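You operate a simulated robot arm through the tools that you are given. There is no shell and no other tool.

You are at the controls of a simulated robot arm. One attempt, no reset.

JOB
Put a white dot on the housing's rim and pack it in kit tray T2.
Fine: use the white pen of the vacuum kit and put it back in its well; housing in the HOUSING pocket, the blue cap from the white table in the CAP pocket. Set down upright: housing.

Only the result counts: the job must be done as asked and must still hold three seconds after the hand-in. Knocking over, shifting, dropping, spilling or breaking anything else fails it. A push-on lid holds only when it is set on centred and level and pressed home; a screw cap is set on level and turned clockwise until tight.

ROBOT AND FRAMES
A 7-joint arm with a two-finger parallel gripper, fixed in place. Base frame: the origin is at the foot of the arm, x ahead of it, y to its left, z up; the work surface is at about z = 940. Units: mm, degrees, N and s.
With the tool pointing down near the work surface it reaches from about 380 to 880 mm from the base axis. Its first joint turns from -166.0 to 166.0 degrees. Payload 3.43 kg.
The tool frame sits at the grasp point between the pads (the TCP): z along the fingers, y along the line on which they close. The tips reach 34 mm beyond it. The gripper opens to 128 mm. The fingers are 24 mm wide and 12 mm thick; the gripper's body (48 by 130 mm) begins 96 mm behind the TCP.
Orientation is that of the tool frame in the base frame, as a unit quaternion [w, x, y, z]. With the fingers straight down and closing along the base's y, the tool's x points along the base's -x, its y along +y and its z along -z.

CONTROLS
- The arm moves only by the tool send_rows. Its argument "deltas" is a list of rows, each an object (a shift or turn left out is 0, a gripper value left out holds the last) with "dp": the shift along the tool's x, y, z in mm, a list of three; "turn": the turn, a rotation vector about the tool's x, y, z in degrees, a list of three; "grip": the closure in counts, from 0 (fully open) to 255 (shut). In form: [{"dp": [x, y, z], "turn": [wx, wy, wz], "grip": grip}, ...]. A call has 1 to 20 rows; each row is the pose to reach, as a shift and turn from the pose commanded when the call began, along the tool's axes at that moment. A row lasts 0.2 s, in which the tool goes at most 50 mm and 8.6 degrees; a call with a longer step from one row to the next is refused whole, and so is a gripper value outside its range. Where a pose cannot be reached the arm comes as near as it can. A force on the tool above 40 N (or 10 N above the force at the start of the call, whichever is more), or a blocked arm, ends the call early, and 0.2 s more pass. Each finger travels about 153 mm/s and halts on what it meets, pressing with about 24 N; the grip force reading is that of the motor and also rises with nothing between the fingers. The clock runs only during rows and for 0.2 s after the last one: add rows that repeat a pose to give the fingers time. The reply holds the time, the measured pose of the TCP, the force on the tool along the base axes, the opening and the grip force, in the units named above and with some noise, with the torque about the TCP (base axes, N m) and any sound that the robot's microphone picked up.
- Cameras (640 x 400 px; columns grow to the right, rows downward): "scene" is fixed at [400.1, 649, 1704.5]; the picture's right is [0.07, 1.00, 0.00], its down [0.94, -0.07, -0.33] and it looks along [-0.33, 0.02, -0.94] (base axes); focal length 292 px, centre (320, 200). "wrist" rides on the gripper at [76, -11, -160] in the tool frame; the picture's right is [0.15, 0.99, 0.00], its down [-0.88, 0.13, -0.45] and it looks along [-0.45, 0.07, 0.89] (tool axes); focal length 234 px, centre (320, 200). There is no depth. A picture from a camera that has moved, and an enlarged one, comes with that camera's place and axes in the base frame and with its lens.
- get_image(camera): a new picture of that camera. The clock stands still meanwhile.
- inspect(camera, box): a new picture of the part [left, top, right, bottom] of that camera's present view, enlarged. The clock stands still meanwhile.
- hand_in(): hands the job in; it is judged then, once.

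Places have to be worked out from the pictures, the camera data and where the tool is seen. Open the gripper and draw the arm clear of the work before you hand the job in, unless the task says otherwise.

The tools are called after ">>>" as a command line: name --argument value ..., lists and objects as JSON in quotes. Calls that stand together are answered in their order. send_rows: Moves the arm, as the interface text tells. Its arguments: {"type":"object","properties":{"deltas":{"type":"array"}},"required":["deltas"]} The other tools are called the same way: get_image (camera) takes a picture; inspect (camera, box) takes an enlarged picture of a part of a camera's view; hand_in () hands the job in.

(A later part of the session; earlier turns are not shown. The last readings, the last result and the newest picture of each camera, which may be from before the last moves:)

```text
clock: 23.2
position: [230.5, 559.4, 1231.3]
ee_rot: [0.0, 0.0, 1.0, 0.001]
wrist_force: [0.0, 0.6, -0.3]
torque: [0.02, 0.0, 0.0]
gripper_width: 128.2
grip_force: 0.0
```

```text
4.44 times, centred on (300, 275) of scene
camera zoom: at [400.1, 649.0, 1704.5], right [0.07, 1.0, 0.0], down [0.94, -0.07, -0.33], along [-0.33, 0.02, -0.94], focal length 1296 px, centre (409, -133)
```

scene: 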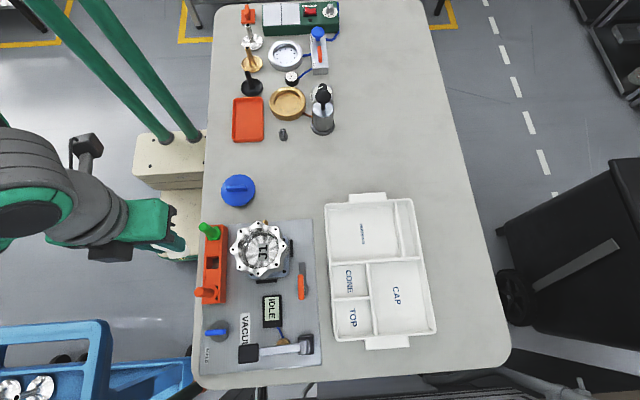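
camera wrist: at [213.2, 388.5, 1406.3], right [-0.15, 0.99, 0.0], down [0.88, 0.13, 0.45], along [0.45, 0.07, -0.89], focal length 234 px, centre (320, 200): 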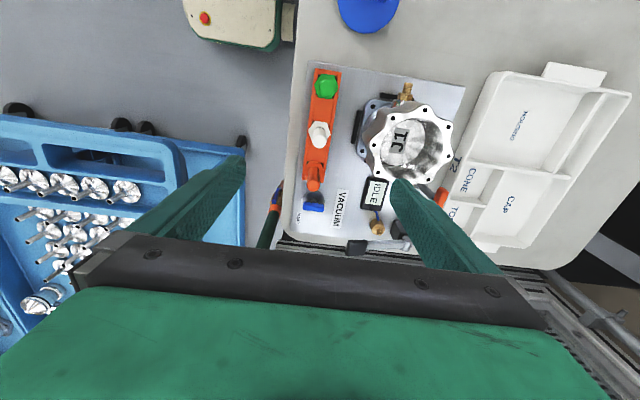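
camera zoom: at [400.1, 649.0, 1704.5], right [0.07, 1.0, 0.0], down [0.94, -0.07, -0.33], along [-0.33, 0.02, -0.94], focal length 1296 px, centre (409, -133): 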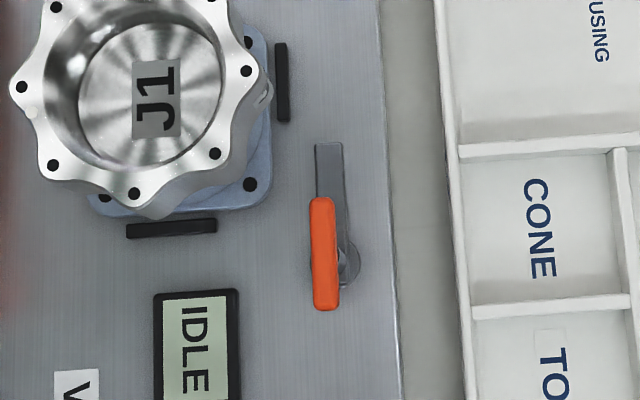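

The lever's flat arm lies low (z ≈ 968) and away from the housing, only its orange handle rises to about z 1065 at x > 340, so a grasp across the rim valleys is clear. I move above the housing axis and turn the tool so the fingers close along a valley pair (yaw −22.5°).

>>> send_rows --deltas '[{"dp": [-16, -11, 8], "turn": [0, 0, 7.5]}, {"dp": [-32, -23, 16], "turn": [0, 0, 15]}, {"dp": [-48.5, -34.2, 25], "turn": [0, 0, 22.5]}, {"dp": [-48.5, -34.2, 30], "turn": [0, 0, 22.5]}, {"dp": [-48.5, -34.2, 30], "turn": [0, 0, 22.5]}]'

>>> get_image --camera "wrist"

>>> inspect --camera "wrist" --box '[220, 90, 420, 240]'

```text
clock: 24.4
position: [279.8, 525.7, 1201.7]
ee_rot: [0.0, 0.195, 0.981, 0.001]
wrist_force: [-0.5, -0.3, -0.1]
torque: [0.02, 0.0, -0.02]
gripper_width: 128.0
grip_force: 0.0
```

```text
taken
camera wrist: at [205.6, 544.5, 1360.3], right [0.24, 0.97, 0.0], down [0.86, -0.22, 0.45], along [0.44, -0.11, -0.89], focal length 234 px, centre (320, 200)
```

wrist: 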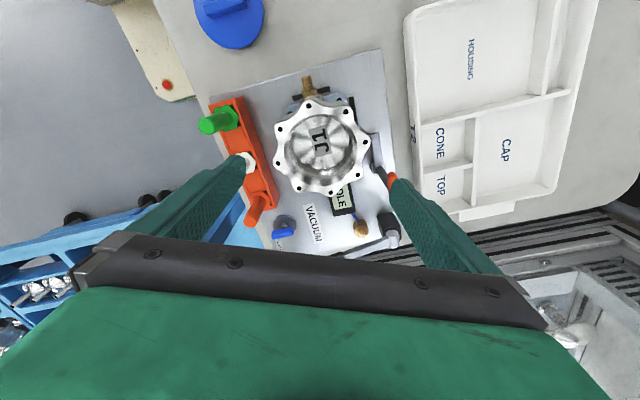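

```text
2.67 times, centred on (320, 165) of wrist
camera zoom: at [205.6, 544.5, 1360.3], right [0.24, 0.97, 0.0], down [0.86, -0.22, 0.45], along [0.44, -0.11, -0.89], focal length 624 px, centre (320, 293)
```

zoom: 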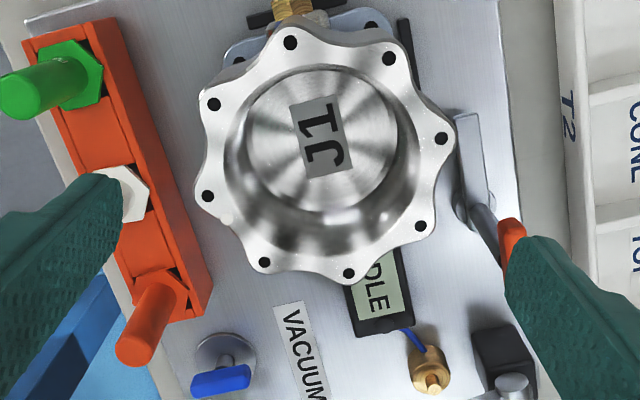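

The valleys line up with the closing direction and the housing axis lies under the TCP within about 1 mm. Descending alongside the rim in steps.

>>> send_rows --deltas '[{"dp": [0, 0.7, 30]}, {"dp": [0, 0.7, 55]}, {"dp": [0, 0.7, 70]}, {"dp": [0, 0.7, 70]}]'

>>> inspect --camera "wrist" --box '[160, 90, 480, 270]'

>>> inspect --camera "scene" --box '[190, 190, 350, 310]'

```text
clock: 25.4
position: [278.5, 526.3, 1130.7]
ee_rot: [-0.001, 0.194, 0.981, 0.001]
wrist_force: [0.1, -1.1, -0.3]
torque: [0.04, 0.02, -0.02]
gripper_width: 128.1
grip_force: 0.1
```

```text
2.00 times, centred on (320, 180) of wrist
camera zoom: at [205.7, 544.8, 1290.7], right [0.24, 0.97, 0.0], down [0.86, -0.22, 0.45], along [0.44, -0.11, -0.89], focal length 468 px, centre (320, 240)
```

zoom: 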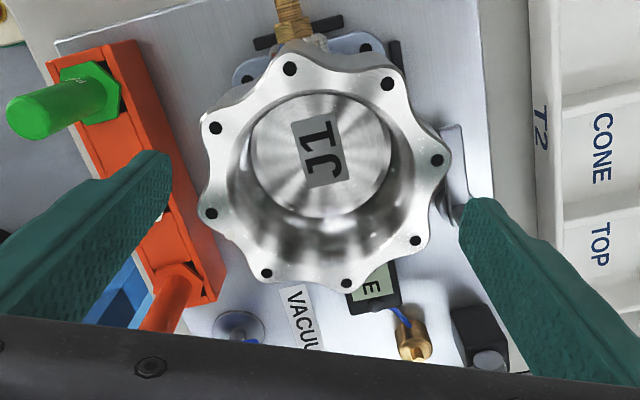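

```text
3.33 times, centred on (270, 250) of scene
camera zoom: at [400.1, 649.0, 1704.5], right [0.07, 1.0, 0.0], down [0.94, -0.07, -0.33], along [-0.33, 0.02, -0.94], focal length 972 px, centre (487, 33)
```

zoom: 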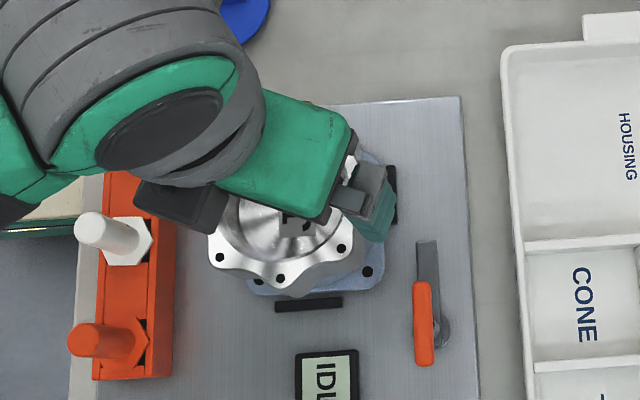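

The tips are just above the rim with roughly 14 mm of clearance on both sides. Lowering to TCP z ≈ 1066 around the rim.

>>> send_rows --deltas '[{"dp": [0.5, 0.8, 12]}, {"dp": [0.5, 0.8, 25]}, {"dp": [0.5, 0.8, 38]}, {"dp": [0.5, 0.8, 52]}, {"dp": [0.5, 0.8, 64]}, {"dp": [0.5, 0.8, 64]}]'

>>> inspect --camera "wrist" --box '[160, 90, 480, 270]'

```text
clock: 26.8
position: [279.2, 527.5, 1066.4]
ee_rot: [0.0, 0.197, 0.98, 0.001]
wrist_force: [0.4, -0.7, 1.0]
torque: [0.02, 0.0, -0.01]
gripper_width: 127.8
grip_force: 0.0
```

```text
2.00 times, centred on (320, 180) of wrist
camera zoom: at [205.3, 545.8, 1226.6], right [0.24, 0.97, 0.0], down [0.86, -0.22, 0.45], along [0.44, -0.11, -0.89], focal length 468 px, centre (320, 240)
```

zoom: 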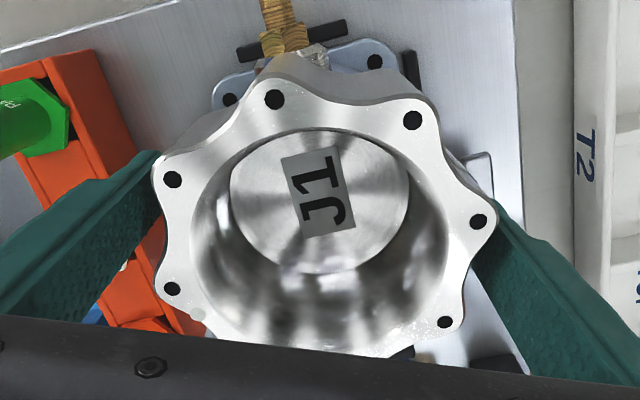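

The fingers are on both sides of the rim valleys. Closing gently.

>>> send_rows --deltas '[{"dp": [0, 0, 0], "grip": 15}, {"dp": [0, 0, 0], "grip": 28}, {"dp": [0, 0, 0], "grip": 38}, {"dp": [0, 0, 0], "grip": 48}, {"dp": [0, 0, 0], "grip": 65}, {"dp": [0, 0, 0], "grip": 120}, {"dp": [0, 0, 0], "grip": 255}, {"dp": [0, 0, 0], "grip": 255}]'

>>> inspect --camera "wrist" --box '[160, 90, 480, 270]'

>>> inspect --camera "scene" --box '[190, 190, 350, 310]'

```text
clock: 28.6
position: [279.6, 526.1, 1067.5]
ee_rot: [-0.001, 0.196, 0.981, 0.0]
wrist_force: [-1.4, -0.1, 0.0]
torque: [-0.11, 0.05, 0.1]
gripper_width: 114.9
grip_force: 23.5
```

```text
2.00 times, centred on (320, 180) of wrist
camera zoom: at [205.3, 545.8, 1226.7], right [0.24, 0.97, 0.0], down [0.86, -0.22, 0.45], along [0.44, -0.11, -0.89], focal length 468 px, centre (320, 240)
```

zoom: 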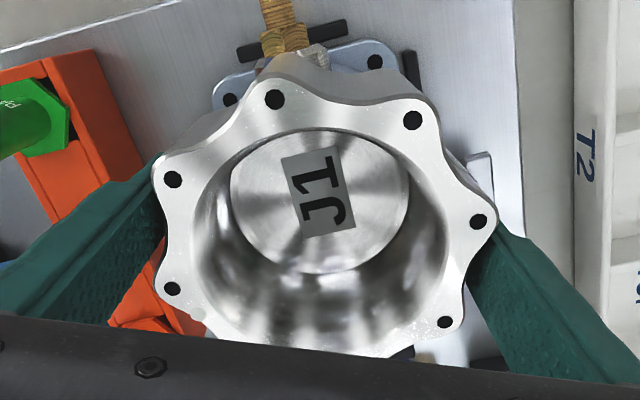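

```text
3.33 times, centred on (270, 250) of scene
camera zoom: at [400.1, 649.0, 1704.5], right [0.07, 1.0, 0.0], down [0.94, -0.07, -0.33], along [-0.33, 0.02, -0.94], focal length 972 px, centre (487, 33)
```

zoom: 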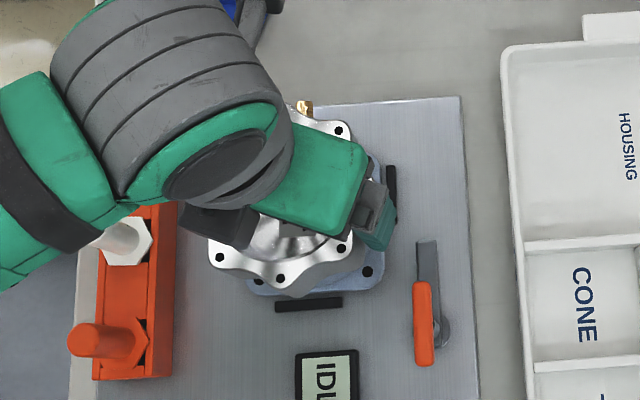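

Gripped at 114.9 mm with 23.5 N. A slow trial lift to feel the weight.

>>> send_rows --deltas '[{"dp": [0, 0, -2]}, {"dp": [0, 0, -5]}, {"dp": [0, 0, -9]}, {"dp": [0, 0, -14]}, {"dp": [0, 0, -20]}, {"dp": [0, 0, -20]}]'

>>> inspect --camera "wrist" --box '[160, 90, 480, 270]'

>>> inspect --camera "scene" --box '[190, 190, 350, 310]'

```text
clock: 30.0
position: [280.7, 527.0, 1086.7]
ee_rot: [-0.001, 0.195, 0.981, 0.0]
wrist_force: [-0.8, 0.7, -9.1]
torque: [0.0, -0.03, 0.02]
gripper_width: 114.8
grip_force: 24.5
```

```text
2.00 times, centred on (320, 180) of wrist
camera zoom: at [205.8, 545.7, 1246.8], right [0.24, 0.97, 0.0], down [0.86, -0.22, 0.46], along [0.44, -0.11, -0.89], focal length 468 px, centre (320, 240)
```

zoom: 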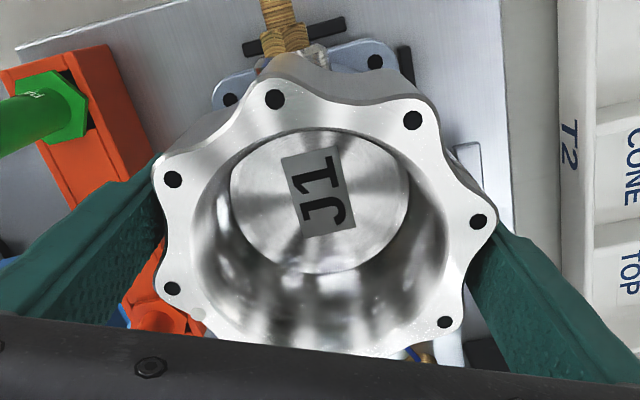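

```text
3.33 times, centred on (270, 250) of scene
camera zoom: at [400.1, 649.0, 1704.5], right [0.07, 1.0, 0.0], down [0.94, -0.07, -0.33], along [-0.33, 0.02, -0.94], focal length 972 px, centre (487, 33)
```

zoom: 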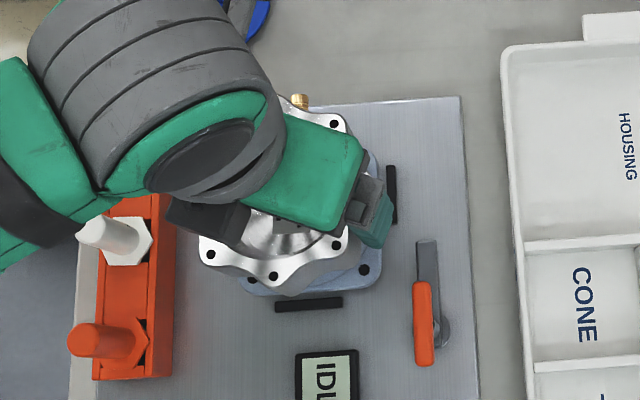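

The housing is free and held steadily (9.1 N, no slip). Lifting on to clear the orange handle and tray walls.

>>> send_rows --deltas '[{"dp": [0, 0, -15]}, {"dp": [0, 0, -40]}, {"dp": [0, 0, -70]}, {"dp": [0, 0, -100]}, {"dp": [0, 0, -130]}, {"dp": [0, 0, -155]}, {"dp": [0, 0, -170]}, {"dp": [0, 0, -170]}]'

>>> get_image --camera "wrist"

>>> get_image --camera "scene"

```text
clock: 31.8
position: [278.9, 527.9, 1256.4]
ee_rot: [-0.001, 0.194, 0.981, 0.001]
wrist_force: [0.9, -0.8, -9.3]
torque: [0.01, -0.01, -0.02]
gripper_width: 114.9
grip_force: 24.1
```

```text
taken
camera wrist: at [205.2, 545.6, 1416.6], right [0.24, 0.97, 0.0], down [0.86, -0.22, 0.45], along [0.44, -0.11, -0.89], focal length 234 px, centre (320, 200)
```

wrist: 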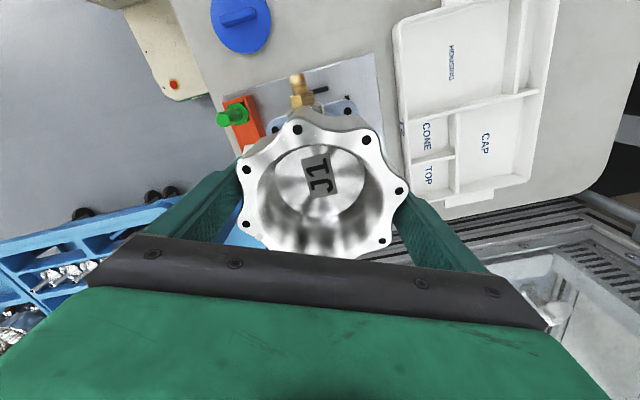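

```text
taken
```

scene: 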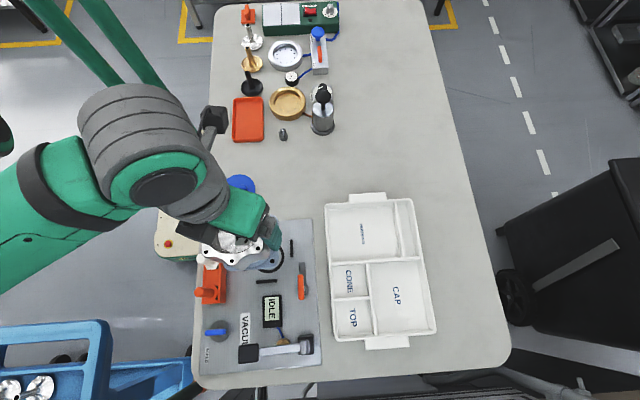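

The housing hangs level and high. Now I carry it over the HOUSING pocket, turning it +90° so the brass fitting lies along the pocket's long side.

>>> send_rows --deltas '[{"dp": [7, 11, 0], "turn": [0, 0, -4]}, {"dp": [18, 27, 0], "turn": [0, 0, -11]}, {"dp": [30, 46, 0], "turn": [0, 0, -18.5]}, {"dp": [42, 65, 0], "turn": [0, 0, -26]}, {"dp": [54, 84, 0], "turn": [0, 0, -33.5]}, {"dp": [66, 102, 0], "turn": [0, 0, -41]}, {"dp": [78, 120, 0], "turn": [0, 0, -48.5]}, {"dp": [90, 138, 0], "turn": [0, 0, -56]}, {"dp": [102, 157, 0], "turn": [0, 0, -63.5]}, {"dp": [114, 176, 0], "turn": [0, 0, -71]}, {"dp": [126, 194, 0], "turn": [0, 0, -78.5]}, {"dp": [136, 209, 0], "turn": [0, 0, -85]}, {"dp": [142.7, 219.6, 0], "turn": [0, 0, -90]}, {"dp": [142.7, 219.6, 0], "turn": [0, 0, -90]}, {"dp": [142.7, 219.6, 0], "turn": [0, 0, -90]}]'

>>> get_image --camera "wrist"

>>> get_image --camera "scene"

```text
clock: 35.0
position: [221.3, 761.8, 1254.7]
ee_rot: [0.0, -0.556, 0.831, 0.001]
wrist_force: [0.0, -0.8, -8.7]
torque: [0.06, -0.01, 0.0]
gripper_width: 114.7
grip_force: 24.1
out of reach, approached as far as the arm can: row 12, 13, 14, 15
```

```text
taken
camera wrist: at [203.1, 687.4, 1414.8], right [-0.97, 0.24, 0.0], down [0.22, 0.86, 0.46], along [0.11, 0.44, -0.89], focal length 234 px, centre (320, 200)
```

wrist: 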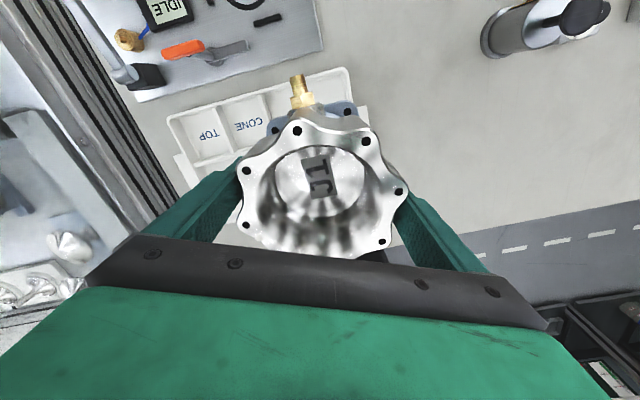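

```text
taken
```

scene: 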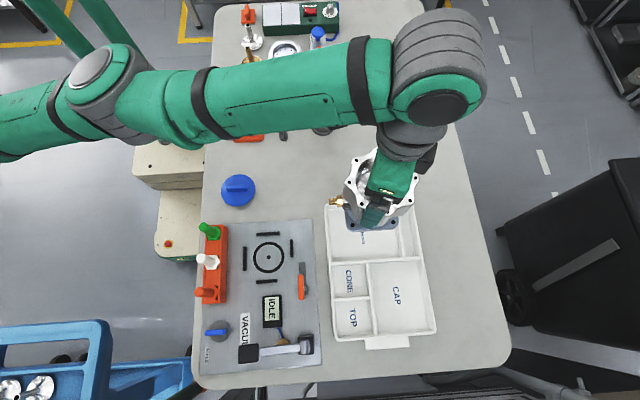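

The turn succeeded, but at this height the target is slightly out of reach (measured 221, 762). I lower by 40 mm, where reach grows, and see where the tool settles.

>>> send_rows --deltas '[{"dp": [0, 0, 15]}, {"dp": [0, 0, 30]}, {"dp": [0, 0, 40]}, {"dp": [0, 0, 40]}]'

```text
clock: 36.0
position: [225.7, 770.5, 1220.7]
ee_rot: [-0.002, -0.556, 0.831, 0.0]
wrist_force: [1.5, -0.2, -8.9]
torque: [0.0, 0.05, 0.01]
gripper_width: 114.8
grip_force: 24.1
out of reach, approached as far as the arm can: row 1, 2, 3, 4
```

It drifts toward the target as it lowers (225.7, 770.5). I continue down to TCP z ≈ 1140, still well above the tray walls (housing bottom ≈ 1019).

>>> send_rows --deltas '[{"dp": [0, 0, 20]}, {"dp": [0, 0, 40]}, {"dp": [0, 0, 60]}, {"dp": [0, 0, 76]}, {"dp": [0, 0, 76]}, {"dp": [0, 0, 76]}]'

>>> get_image --camera "wrist"

>>> inspect --camera "scene" --box '[300, 140, 460, 280]'

```text
clock: 37.4
position: [239.7, 786.7, 1146.5]
ee_rot: [-0.002, -0.555, 0.832, 0.0]
wrist_force: [-0.7, -0.1, -7.9]
torque: [0.01, 0.0, -0.02]
gripper_width: 114.9
grip_force: 23.8
out of reach, approached as far as the arm can: row 1, 2, 3, 4, 5, 6
```

```text
taken
camera wrist: at [222.6, 711.5, 1307.2], right [-0.97, 0.24, 0.0], down [0.22, 0.86, 0.45], along [0.11, 0.44, -0.89], focal length 234 px, centre (320, 200)
```

wrist: 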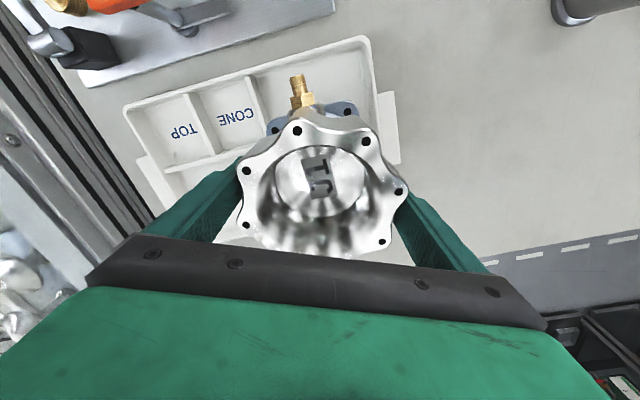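

```text
2.86 times, centred on (380, 210) of scene
camera zoom: at [400.1, 649.0, 1704.5], right [0.07, 1.0, 0.0], down [0.94, -0.07, -0.33], along [-0.33, 0.02, -0.94], focal length 833 px, centre (149, 171)
```

zoom: 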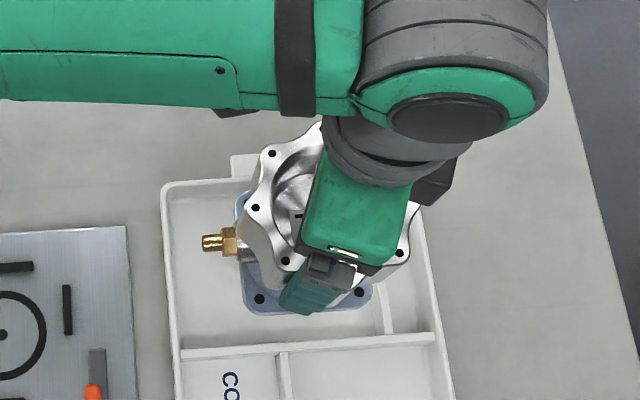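

It's close to target now (239.7, 786.7) but flagged as near the limit. The fitting points toward −y inside the pocket outline; I lower another 25 mm (housing bottom still above the tray rim) to see whether the error shrinks.

>>> send_rows --deltas '[{"dp": [0, 0, 10]}, {"dp": [0, 0, 20]}, {"dp": [0, 0, 25]}, {"dp": [0, 0, 25]}]'

>>> get_image --camera "scene"

```text
clock: 38.4
position: [243.2, 790.3, 1123.5]
ee_rot: [-0.002, -0.555, 0.832, -0.001]
wrist_force: [-0.7, 0.5, -8.5]
torque: [0.01, 0.02, 0.03]
gripper_width: 114.6
grip_force: 23.4
out of reach, approached as far as the arm can: row 2, 3, 4
```

```text
taken
```

scene: 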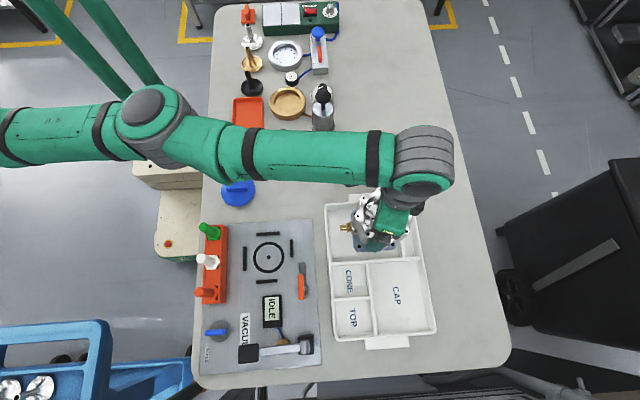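

The position error grows while lowering in this yaw, so a joint limit is involved. I turn the housing partway back (−45°) at a safe height to see if that frees the arm.

>>> send_rows --deltas '[{"dp": [2, -2, -10], "turn": [0, 0, 7.5]}, {"dp": [4, -3.5, -15], "turn": [0, 0, 15]}, {"dp": [6, -5, -15], "turn": [0, 0, 22.5]}, {"dp": [8, -6.5, -15], "turn": [0, 0, 30]}, {"dp": [9.5, -8, -15], "turn": [0, 0, 37.5]}, {"dp": [10.5, -8.7, -15], "turn": [0, 0, 45]}, {"dp": [10.5, -8.7, -15], "turn": [0, 0, 45]}, {"dp": [10.5, -8.7, -15], "turn": [0, 0, 45]}]'

>>> get_image --camera "scene"

>>> get_image --camera "wrist"

```text
clock: 40.2
position: [246.5, 785.4, 1139.7]
ee_rot: [0.0, -0.195, 0.981, 0.0]
wrist_force: [-0.4, 0.5, -8.1]
torque: [0.03, -0.02, 0.0]
gripper_width: 114.8
grip_force: 23.8
out of reach, approached as far as the arm can: row 3, 4, 5, 6, 7, 8
```

```text
taken
```

scene: 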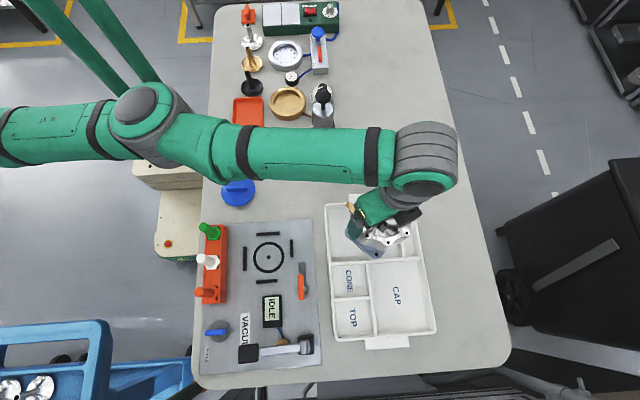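

```text
taken
camera wrist: at [181.6, 746.4, 1300.1], right [-0.51, 0.86, 0.0], down [0.76, 0.46, 0.45], along [0.39, 0.23, -0.89], focal length 234 px, centre (320, 200)
```

wrist: 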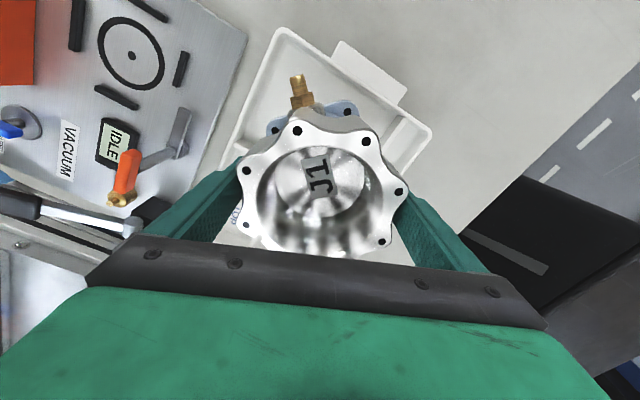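

The reached points all lie on a sphere of about 840 mm radius: the elbow has gone fully straight, because I crossed the outer reach limit while too high. I'll retract inward and up a little to bend the elbow again.

>>> send_rows --deltas '[{"dp": [10, -10.6, -8]}, {"dp": [20, -21.3, -16]}, {"dp": [30, -32, -25]}, {"dp": [40, -42.6, -33]}, {"dp": [50, -53.2, -42]}, {"dp": [60, -63.9, -50]}, {"dp": [60, -63.9, -50]}, {"dp": [60, -63.9, -50]}]'

>>> get_image --camera "scene"

```text
clock: 42.0
position: [229.4, 773.0, 1207.2]
ee_rot: [-0.001, -0.195, 0.981, 0.0]
wrist_force: [0.5, -0.5, -8.6]
torque: [0.03, -0.02, -0.05]
gripper_width: 115.0
grip_force: 24.2
out of reach, approached as far as the arm can: row 1, 2, 3, 4, 5, 6, 7, 8
```

```text
taken
```

scene: 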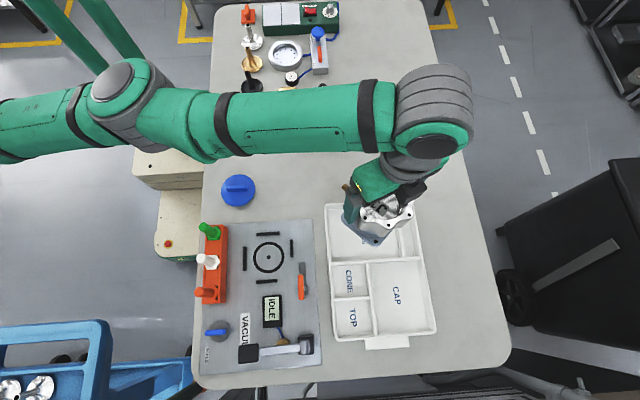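

Still on the straight-elbow sphere: retracting radially cannot bend an exactly straight elbow. I bring the command back near the actual pose, just inside the boundary, and then move downward, which should flex the elbow (the housing bottom stays above the tray rim).

>>> send_rows --deltas '[{"dp": [-24, 29, -12]}, {"dp": [-47.2, 58.6, -25]}, {"dp": [-47.2, 58.6, -17]}, {"dp": [-47.2, 58.6, -9]}, {"dp": [-47.2, 58.6, -1]}, {"dp": [-47.2, 58.6, 7]}, {"dp": [-47.2, 58.6, 15]}, {"dp": [-47.2, 58.6, 23]}, {"dp": [-47.2, 58.6, 31]}, {"dp": [-47.2, 58.6, 39]}, {"dp": [-47.2, 58.6, 47]}, {"dp": [-47.2, 58.6, 50]}, {"dp": [-47.2, 58.6, 50]}]'

```text
clock: 44.8
position: [246.5, 785.7, 1158.9]
ee_rot: [0.0, -0.196, 0.981, 0.001]
wrist_force: [-0.5, 0.6, -8.3]
torque: [-0.01, 0.01, 0.01]
gripper_width: 115.2
grip_force: 24.1
out of reach, approached as far as the arm can: row 1, 2, 3, 4, 5, 6, 7, 8, 9, 10, 11, 12, 13
```

The tool went to (246.5, 785.7, 1158.9), not quite following. I'll look at the arm's posture again.

>>> get_image --camera "scene"

>>> send_rows --deltas '[{"dp": [0, 0, 0]}, {"dp": [0, 0, 0]}, {"dp": [0, 0, 0]}]'

```text
taken
```

scene: 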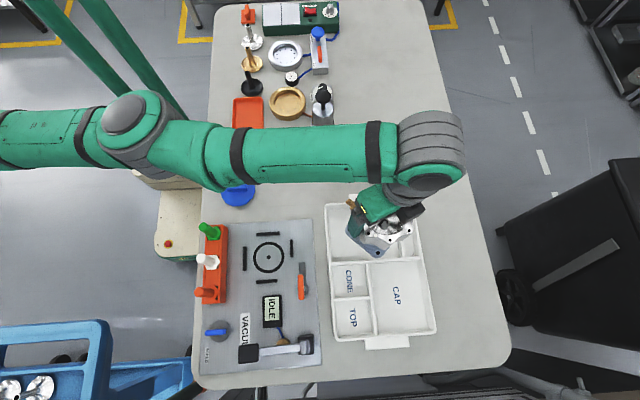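

```text
clock: 45.6
position: [246.1, 784.8, 1159.5]
ee_rot: [0.0, -0.196, 0.981, 0.001]
wrist_force: [0.1, -0.1, -8.9]
torque: [0.04, 0.01, 0.04]
gripper_width: 114.8
grip_force: 24.2
```

An idle call was accepted, so the commanded pose now equals the reached one. The elbow seems to have slipped to its over-extended side and is pinned at its limit; I'll stretch fully outward once more and then come in while rising, to let it fold the proper way.

>>> send_rows --deltas '[{"dp": [-18, 22, -7]}, {"dp": [-37.5, 44.9, -13.5]}, {"dp": [-37.5, 44.9, -13.5]}, {"dp": [-22, 26, -20]}, {"dp": [-8, 9, -26]}, {"dp": [4, -5, -29]}, {"dp": [14, -17, -31]}, {"dp": [24.5, -29.3, -32.2]}, {"dp": [24.5, -29.3, -32.2]}]'

```text
clock: 47.6
position: [242.0, 773.8, 1196.7]
ee_rot: [-0.001, -0.195, 0.981, 0.0]
wrist_force: [0.9, 0.4, -8.5]
torque: [0.02, 0.0, 0.02]
gripper_width: 115.0
grip_force: 23.9
out of reach, approached as far as the arm can: row 1, 2, 3, 4, 5, 7, 8, 9
```

Still pinned. Now the same but folding in while descending.

>>> send_rows --deltas '[{"dp": [-15, 18, -7]}, {"dp": [-30.9, 36.9, -13.5]}, {"dp": [-30.9, 36.9, -13.5]}, {"dp": [-26, 31, 2]}, {"dp": [-18, 21, 17]}, {"dp": [-8, 9, 30]}, {"dp": [2, -3, 40]}, {"dp": [11.6, -13.9, 46.6]}, {"dp": [11.6, -13.9, 46.6]}]'

>>> get_image --camera "scene"

```text
clock: 49.6
position: [242.0, 782.9, 1157.8]
ee_rot: [-0.001, -0.195, 0.981, 0.0]
wrist_force: [-0.6, -0.4, -9.8]
torque: [0.01, -0.04, 0.04]
gripper_width: 115.1
grip_force: 23.9
out of reach, approached as far as the arm can: row 1, 2, 3, 4, 5, 7, 8, 9
```

```text
taken
```

scene: 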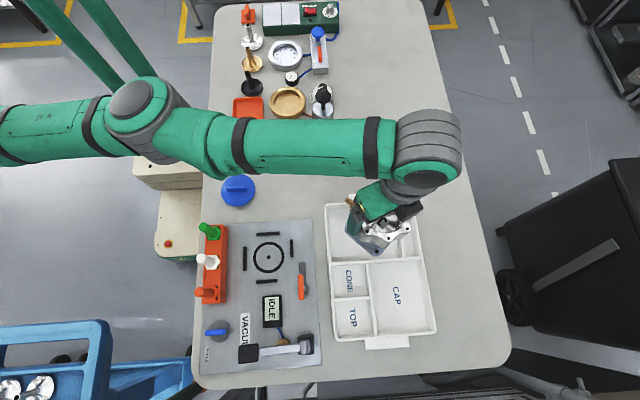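

Still pinned near the same sphere. I'll push outward a moderate amount and hold, to read the true maximum stretch radius.

>>> send_rows --deltas '[{"dp": [-6, 7.5, -2.5]}, {"dp": [-12.4, 15, -5]}, {"dp": [-12.4, 15, -5]}, {"dp": [-12.4, 15, -5]}, {"dp": [-12.4, 15, -5]}, {"dp": [-12.4, 15, -5]}]'

```text
clock: 51.0
position: [245.0, 784.2, 1159.3]
ee_rot: [0.001, -0.195, 0.981, 0.001]
wrist_force: [0.0, 1.0, -8.7]
torque: [0.05, -0.04, 0.03]
gripper_width: 115.1
grip_force: 24.3
out of reach, approached as far as the arm can: row 1, 2, 3, 4, 5, 6
```

The reachable shell here is only about 3 mm thick, so the elbow is pinned just past straight. From the fully stretched pose I try one larger upward step followed by a slow inward move.

>>> send_rows --deltas '[{"dp": [7.6, -9.2, -43.4]}, {"dp": [10.6, -12.8, -42]}, {"dp": [13.7, -16.5, -40.6]}, {"dp": [16.7, -20.1, -39.2]}, {"dp": [19.8, -23.8, -37.8]}, {"dp": [19.8, -23.8, -37.8]}]'

```text
clock: 52.4
position: [242.3, 772.9, 1202.0]
ee_rot: [-0.001, -0.195, 0.981, 0.0]
wrist_force: [-0.6, -0.5, -8.0]
torque: [0.02, 0.0, -0.02]
gripper_width: 115.2
grip_force: 23.7
out of reach, approached as far as the arm can: row 2, 3, 4, 5, 6
```

Not freed. The elbow joint's axis looks tilted sideways in the picture, so I'll try a diagonal step (down and toward −x) just inside the boundary.

>>> send_rows --deltas '[{"dp": [20.2, 25.6, 31.4]}, {"dp": [41.6, 48.4, 63]}, {"dp": [44.9, 44.6, 64]}, {"dp": [48.2, 40.5, 65]}, {"dp": [51.4, 36.7, 66]}, {"dp": [51.4, 36.7, 66]}]'

>>> get_image --camera "scene"

```text
clock: 53.8
position: [181.2, 786.3, 1136.4]
ee_rot: [0.0, -0.196, 0.981, 0.001]
wrist_force: [-0.5, -0.5, -8.6]
torque: [0.0, -0.01, 0.0]
gripper_width: 114.7
grip_force: 23.9
```

```text
taken
```

scene: 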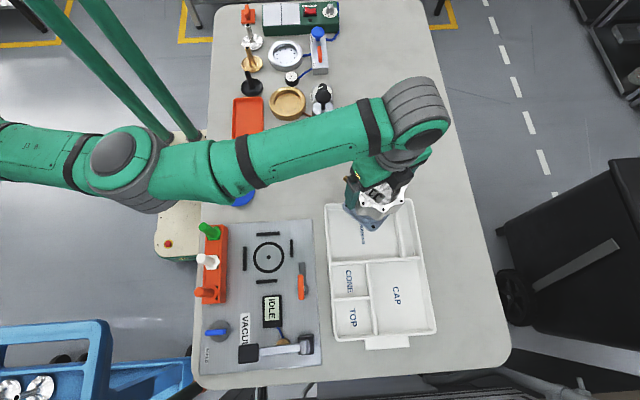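

Freed: the elbow now folds and the pose is reached exactly (181, 786, 1136). I retract a bit further for margin, then turn the housing back to the 90° orientation.

>>> send_rows --deltas '[{"dp": [-5, -17, -2]}, {"dp": [-10, -34, -4]}, {"dp": [-15.5, -52, -4]}, {"dp": [-15.5, -52, -4], "turn": [0, 0, -7.5]}, {"dp": [-15.5, -52, -4], "turn": [0, 0, -15]}, {"dp": [-15.5, -52, -4], "turn": [0, 0, -22.5]}, {"dp": [-15.5, -52, -4], "turn": [0, 0, -30]}, {"dp": [-15.5, -52, -4], "turn": [0, 0, -37.5]}, {"dp": [-15.5, -52, -4], "turn": [0, 0, -45]}, {"dp": [-15.5, -52, -4], "turn": [0, 0, -45]}]'

>>> get_image --camera "scene"

>>> get_image --camera "wrist"

```text
clock: 56.0
position: [213.5, 745.9, 1141.6]
ee_rot: [0.0, -0.556, 0.831, 0.001]
wrist_force: [-0.3, 1.1, -8.6]
torque: [0.02, 0.03, 0.0]
gripper_width: 114.8
grip_force: 23.8
```

```text
taken
```

scene: 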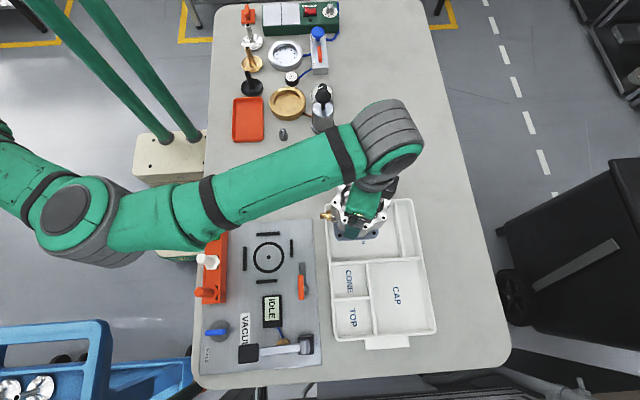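

```text
taken
camera wrist: at [196.5, 670.2, 1300.5], right [-0.97, 0.24, 0.0], down [0.22, 0.86, 0.46], along [0.11, 0.44, -0.89], focal length 234 px, centre (320, 200)
```

wrist: 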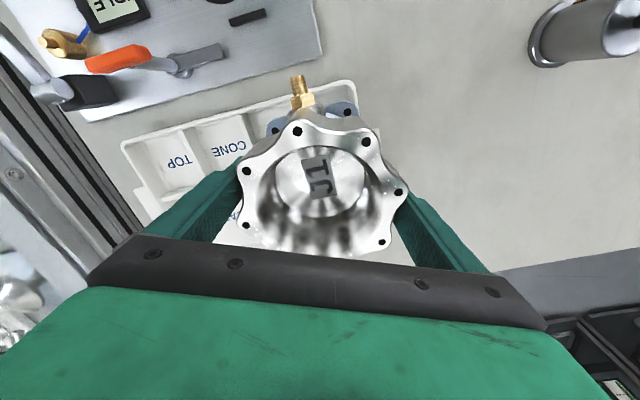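

Full control is back. Now I move to (230, 777) while lowering to TCP z ≈ 1108, keeping the housing bottom just above the tray rim.

>>> send_rows --deltas '[{"dp": [-9, -0.4, 8]}, {"dp": [-18, -0.8, 16]}, {"dp": [-27, -1.2, 24]}, {"dp": [-35.3, -1.6, 32]}, {"dp": [-35.3, -1.6, 32]}, {"dp": [-35.3, -1.6, 32]}]'

>>> inspect --camera "scene" --box '[290, 140, 450, 280]'

>>> inspect --camera "wrist" --box '[160, 40, 480, 240]'

```text
clock: 57.4
position: [229.5, 776.9, 1108.0]
ee_rot: [0.0, -0.556, 0.831, 0.0]
wrist_force: [-0.5, -0.1, -9.0]
torque: [0.0, -0.02, 0.04]
gripper_width: 114.8
grip_force: 24.0
```

```text
2.86 times, centred on (370, 210) of scene
camera zoom: at [400.1, 649.0, 1704.5], right [0.07, 1.0, 0.0], down [0.94, -0.07, -0.33], along [-0.33, 0.02, -0.94], focal length 833 px, centre (177, 171)
```

zoom: 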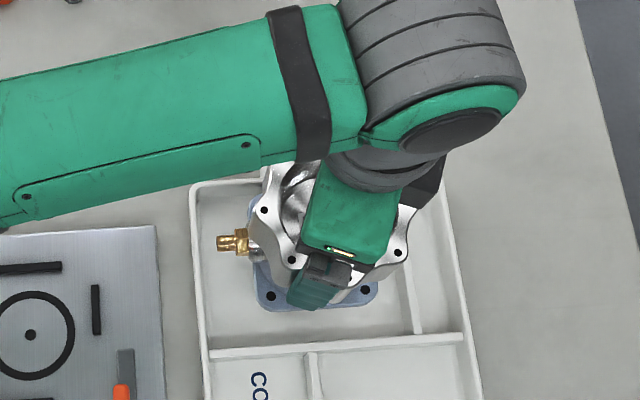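

```text
2.00 times, centred on (320, 140) of wrist
camera zoom: at [212.0, 702.3, 1268.5], right [-0.97, 0.24, 0.0], down [0.22, 0.86, 0.46], along [0.11, 0.44, -0.89], focal length 468 px, centre (320, 320)
```

zoom: 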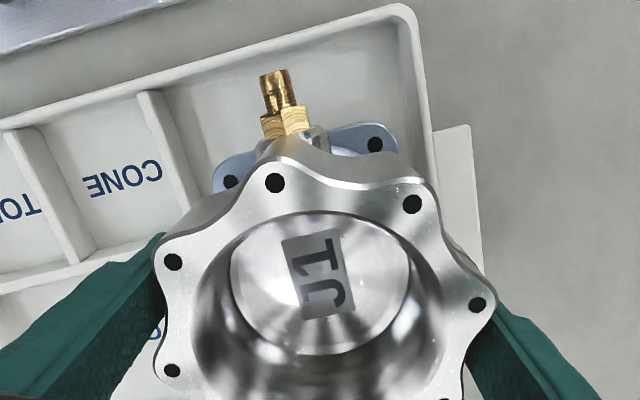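

Position is good: flange about y 731–829, x up to ~275, all inside the HOUSING pocket. Lowering to TCP z ≈ 1075 first.

>>> send_rows --deltas '[{"dp": [0, 0, 8]}, {"dp": [0, 0, 16]}, {"dp": [0, 0, 24]}, {"dp": [0, 0, 30]}, {"dp": [0, 0, 33]}, {"dp": [0, 0, 33]}]'

>>> inspect --camera "scene" --box '[290, 140, 450, 280]'

```text
clock: 58.8
position: [229.7, 776.3, 1075.0]
ee_rot: [0.0, -0.555, 0.832, 0.001]
wrist_force: [-0.6, -0.5, -9.1]
torque: [0.02, 0.02, -0.01]
gripper_width: 114.6
grip_force: 24.1
```

```text
2.86 times, centred on (370, 210) of scene
camera zoom: at [400.1, 649.0, 1704.5], right [0.07, 1.0, 0.0], down [0.94, -0.07, -0.33], along [-0.33, 0.02, -0.94], focal length 833 px, centre (177, 171)
```

zoom: 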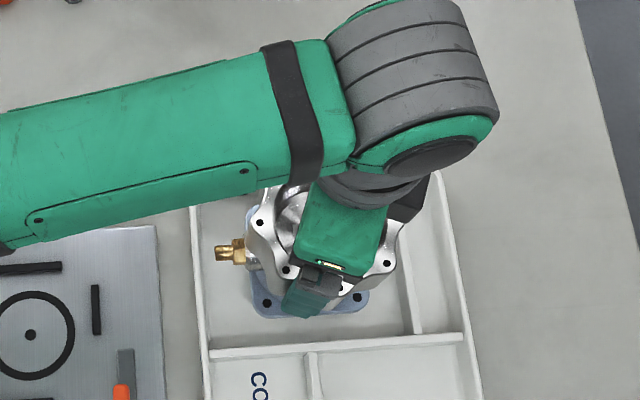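

Still hanging freely (−9.1 N). Now slow 2 mm steps down until the floor takes the weight.

>>> send_rows --deltas '[{"dp": [0, 0, 2]}, {"dp": [0, 0, 4]}, {"dp": [0, 0, 6]}, {"dp": [0, 0, 8]}, {"dp": [0, 0, 8]}]'

```text
clock: 60.0
position: [230.0, 777.1, 1065.9]
ee_rot: [-0.001, -0.555, 0.832, 0.001]
wrist_force: [-0.4, -0.6, -8.6]
torque: [0.01, 0.02, -0.01]
gripper_width: 114.7
grip_force: 24.2
```

>>> send_rows --deltas '[{"dp": [0, 0, 1.5]}, {"dp": [0, 0, 3]}, {"dp": [0, 0, 4]}, {"dp": [0, 0, 4]}]'

```text
clock: 61.0
position: [230.7, 777.0, 1063.2]
ee_rot: [0.0, -0.556, 0.831, 0.001]
wrist_force: [-0.3, -0.2, -8.6]
torque: [0.02, 0.01, -0.03]
gripper_width: 114.7
grip_force: 24.5
```

Still free at z ≈ 1063. Continuing in small steps.

>>> send_rows --deltas '[{"dp": [0, 0, 1]}, {"dp": [0, 0, 2]}, {"dp": [0, 0, 3]}, {"dp": [0, 0, 3]}]'

```text
clock: 62.0
position: [229.1, 775.7, 1059.8]
ee_rot: [-0.001, -0.556, 0.831, 0.001]
wrist_force: [-0.4, 0.8, -8.0]
torque: [0.03, 0.04, -0.01]
gripper_width: 114.6
grip_force: 24.0
```

>>> send_rows --deltas '[{"dp": [0, 0, 1]}, {"dp": [0, 0, 2]}, {"dp": [0, 0, 3]}, {"dp": [0, 0, 3]}]'

>>> inspect --camera "wrist" --box '[160, 40, 480, 240]'

```text
clock: 63.0
position: [230.0, 777.7, 1059.2]
ee_rot: [0.001, -0.556, 0.831, 0.001]
wrist_force: [2.8, 3.2, 15.3]
torque: [-0.19, -0.82, 0.24]
gripper_width: 115.1
grip_force: 23.1
```

```text
2.00 times, centred on (320, 140) of wrist
camera zoom: at [211.3, 702.1, 1219.1], right [-0.97, 0.24, 0.0], down [0.22, 0.86, 0.46], along [0.11, 0.45, -0.89], focal length 468 px, centre (320, 320)
```

zoom: 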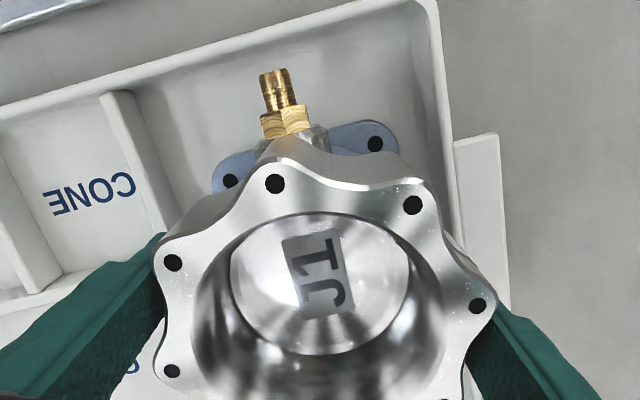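

The floor has taken the load (+15 N). I ease back 1.5 mm and open the fingers gently.

>>> send_rows --deltas '[{"dp": [0, 0, -1.2]}, {"dp": [0, 0, -1.5]}, {"dp": [0, 0, -1.5], "grip": 22}, {"dp": [0, 0, -1.5], "grip": 14}, {"dp": [0, 0, -1.5], "grip": 7}, {"dp": [0, 0, -1.5], "grip": 0}, {"dp": [0, 0, -1.5], "grip": 0}]'

>>> inspect --camera "wrist" --box '[160, 40, 480, 240]'

>>> get_image --camera "scene"

```text
clock: 64.6
position: [230.0, 775.8, 1058.9]
ee_rot: [0.0, -0.556, 0.831, 0.001]
wrist_force: [-0.5, -0.1, 0.3]
torque: [-0.02, -0.01, 0.0]
gripper_width: 128.0
grip_force: 0.1
```

```text
2.00 times, centred on (320, 140) of wrist
camera zoom: at [211.3, 702.2, 1219.1], right [-0.97, 0.24, 0.0], down [0.22, 0.86, 0.46], along [0.11, 0.44, -0.89], focal length 468 px, centre (320, 320)
```

zoom: 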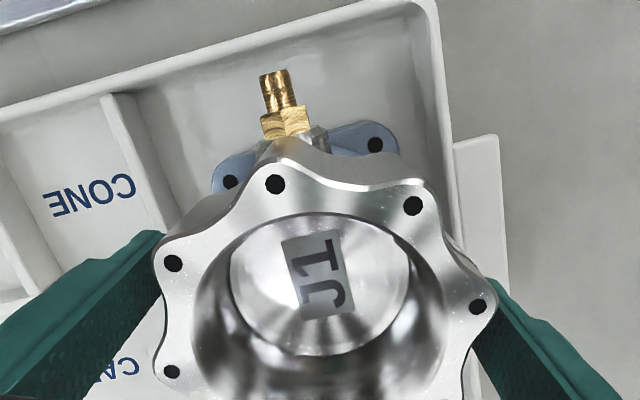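

```text
taken
```

scene: 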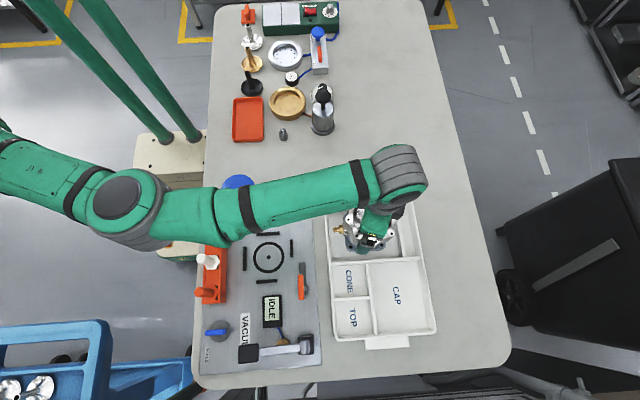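

The housing stands upright in its pocket, fingers clear on both sides. Rising straight up to clear the rim, staying inside the arm's reach.

>>> send_rows --deltas '[{"dp": [0, 0, -10]}, {"dp": [0, 0, -25]}, {"dp": [0, 0, -45]}, {"dp": [0, 0, -65]}, {"dp": [0, 0, -80]}, {"dp": [0, 0, -80]}]'

>>> get_image --camera "wrist"

>>> get_image --camera "scene"

```text
clock: 66.0
position: [229.5, 776.2, 1139.3]
ee_rot: [-0.001, -0.555, 0.832, 0.001]
wrist_force: [-0.5, -0.4, 0.3]
torque: [0.0, 0.01, -0.04]
gripper_width: 127.9
grip_force: 0.0
```

```text
taken
camera wrist: at [211.3, 702.2, 1299.6], right [-0.97, 0.24, 0.0], down [0.22, 0.86, 0.46], along [0.11, 0.44, -0.89], focal length 234 px, centre (320, 200)
```

wrist: 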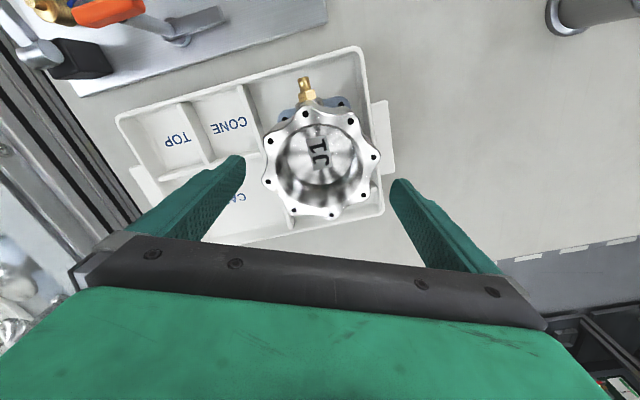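

```text
taken
```

scene: 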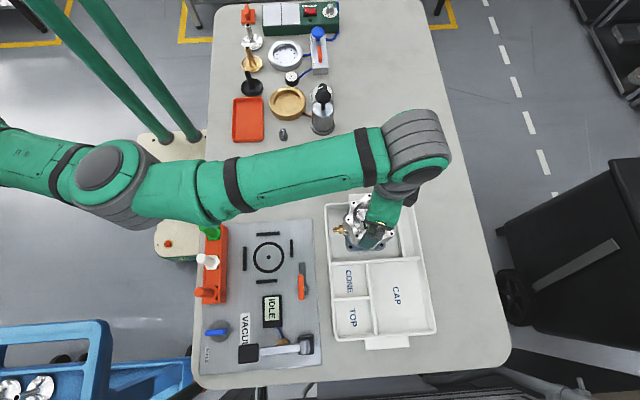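

The housing is standing upright and level in the HOUSING pocket. Now I retract toward the blue cap, turning the tool to close along x for its handle bar.

>>> send_rows --deltas '[{"dp": [15, 0.5, -15], "turn": [0, 0, 0]}, {"dp": [45, 1.5, -30], "turn": [0, 0, -4]}, {"dp": [80, 2.5, -45], "turn": [0, 0, -8]}, {"dp": [118, 4, -55], "turn": [0, 0, -13]}, {"dp": [156, 5, -60], "turn": [0, 0, -18]}, {"dp": [194.2, 6.1, -61.5], "turn": [0, 0, -22.5]}, {"dp": [194.2, 6.1, -61.5], "turn": [0, 0, -22.5]}]'

>>> get_image --camera "scene"

>>> get_image --camera "wrist"

```text
clock: 67.6
position: [151.0, 599.0, 1198.9]
ee_rot: [-0.001, 0.708, -0.706, -0.001]
wrist_force: [-0.5, 1.2, 0.7]
torque: [-0.02, -0.03, -0.01]
gripper_width: 128.0
grip_force: 0.0
```

```text
taken
```

scene: 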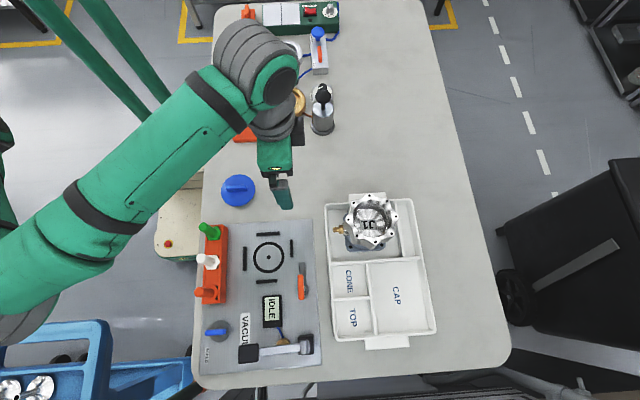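

```text
taken
camera wrist: at [161.7, 523.2, 1359.6], right [-0.99, -0.15, 0.0], down [-0.13, 0.88, 0.46], along [-0.07, 0.45, -0.89], focal length 234 px, centre (320, 200)
```

wrist: 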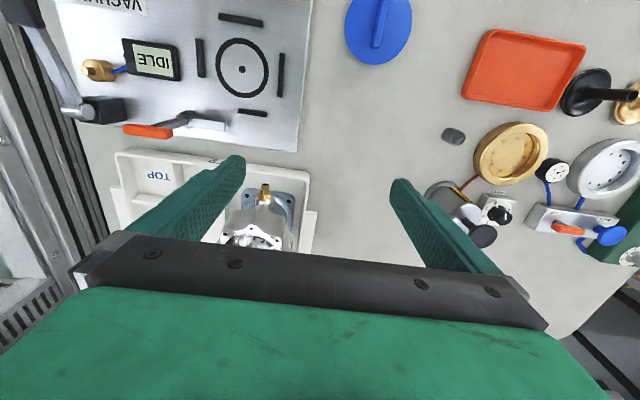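

Arm moves freely. I now go above the cap (≈ 91, 444) with the fingers closing across its bar, and look.

>>> send_rows --deltas '[{"dp": [35, 13, 12]}, {"dp": [70, 26, 24]}, {"dp": [105, 39, 36]}, {"dp": [135, 51, 48]}, {"dp": [156, 59, 60]}, {"dp": [156, 59, 60]}]'

>>> get_image --camera "scene"

>>> get_image --camera "wrist"

```text
clock: 69.0
position: [91.3, 444.2, 1140.7]
ee_rot: [0.0, 0.708, -0.706, -0.001]
wrist_force: [0.5, 0.3, -0.1]
torque: [0.0, 0.0, -0.01]
gripper_width: 127.7
grip_force: 0.1
```

```text
taken
```

scene: 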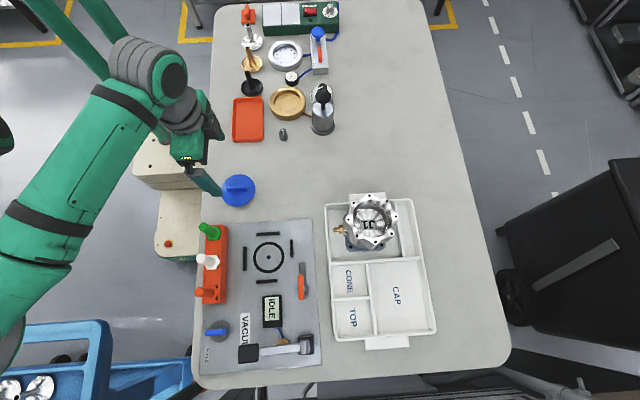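

```text
taken
camera wrist: at [102.6, 368.0, 1300.8], right [-0.99, -0.15, 0.0], down [-0.13, 0.88, 0.46], along [-0.07, 0.45, -0.89], focal length 234 px, centre (320, 200)
```

wrist: 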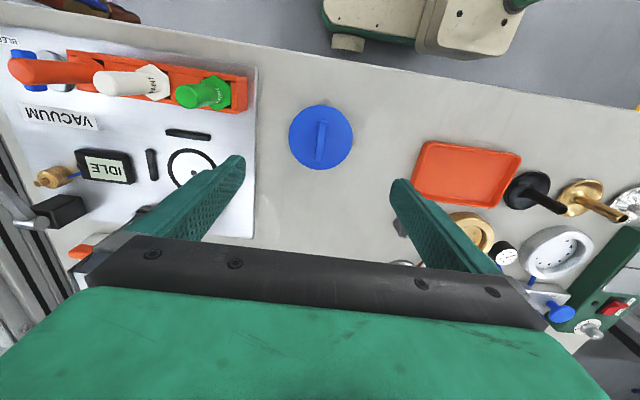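

The cap is almost exactly below the tool. Zooming for its centre, bar direction and height.

>>> inspect --camera "wrist" --box '[270, 90, 370, 190]'

>>> inspect --camera "scene" --box '[190, 150, 290, 230]'

```text
4.00 times, centred on (320, 140) of wrist
camera zoom: at [102.6, 368.0, 1300.8], right [-0.99, -0.15, 0.0], down [-0.13, 0.88, 0.46], along [-0.07, 0.45, -0.89], focal length 937 px, centre (320, 440)
```

zoom: 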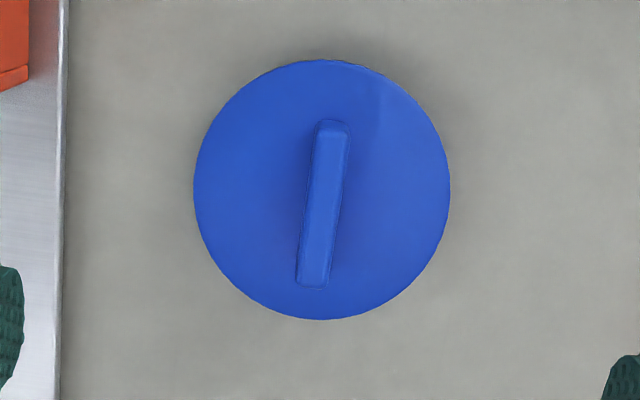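

```text
5.00 times, centred on (240, 190) of scene
camera zoom: at [400.1, 649.0, 1704.5], right [0.07, 1.0, 0.0], down [0.94, -0.07, -0.33], along [-0.33, 0.02, -0.94], focal length 1458 px, centre (720, 250)
```

zoom: 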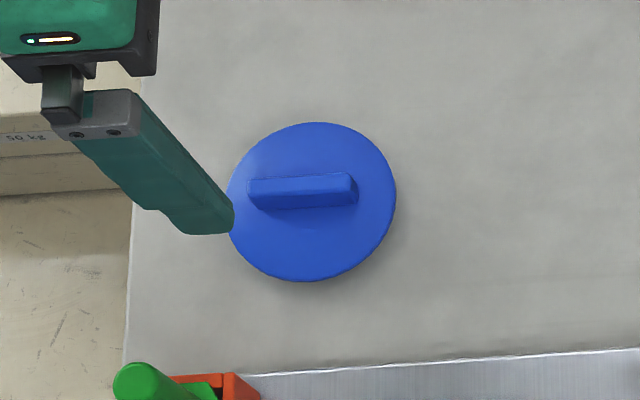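

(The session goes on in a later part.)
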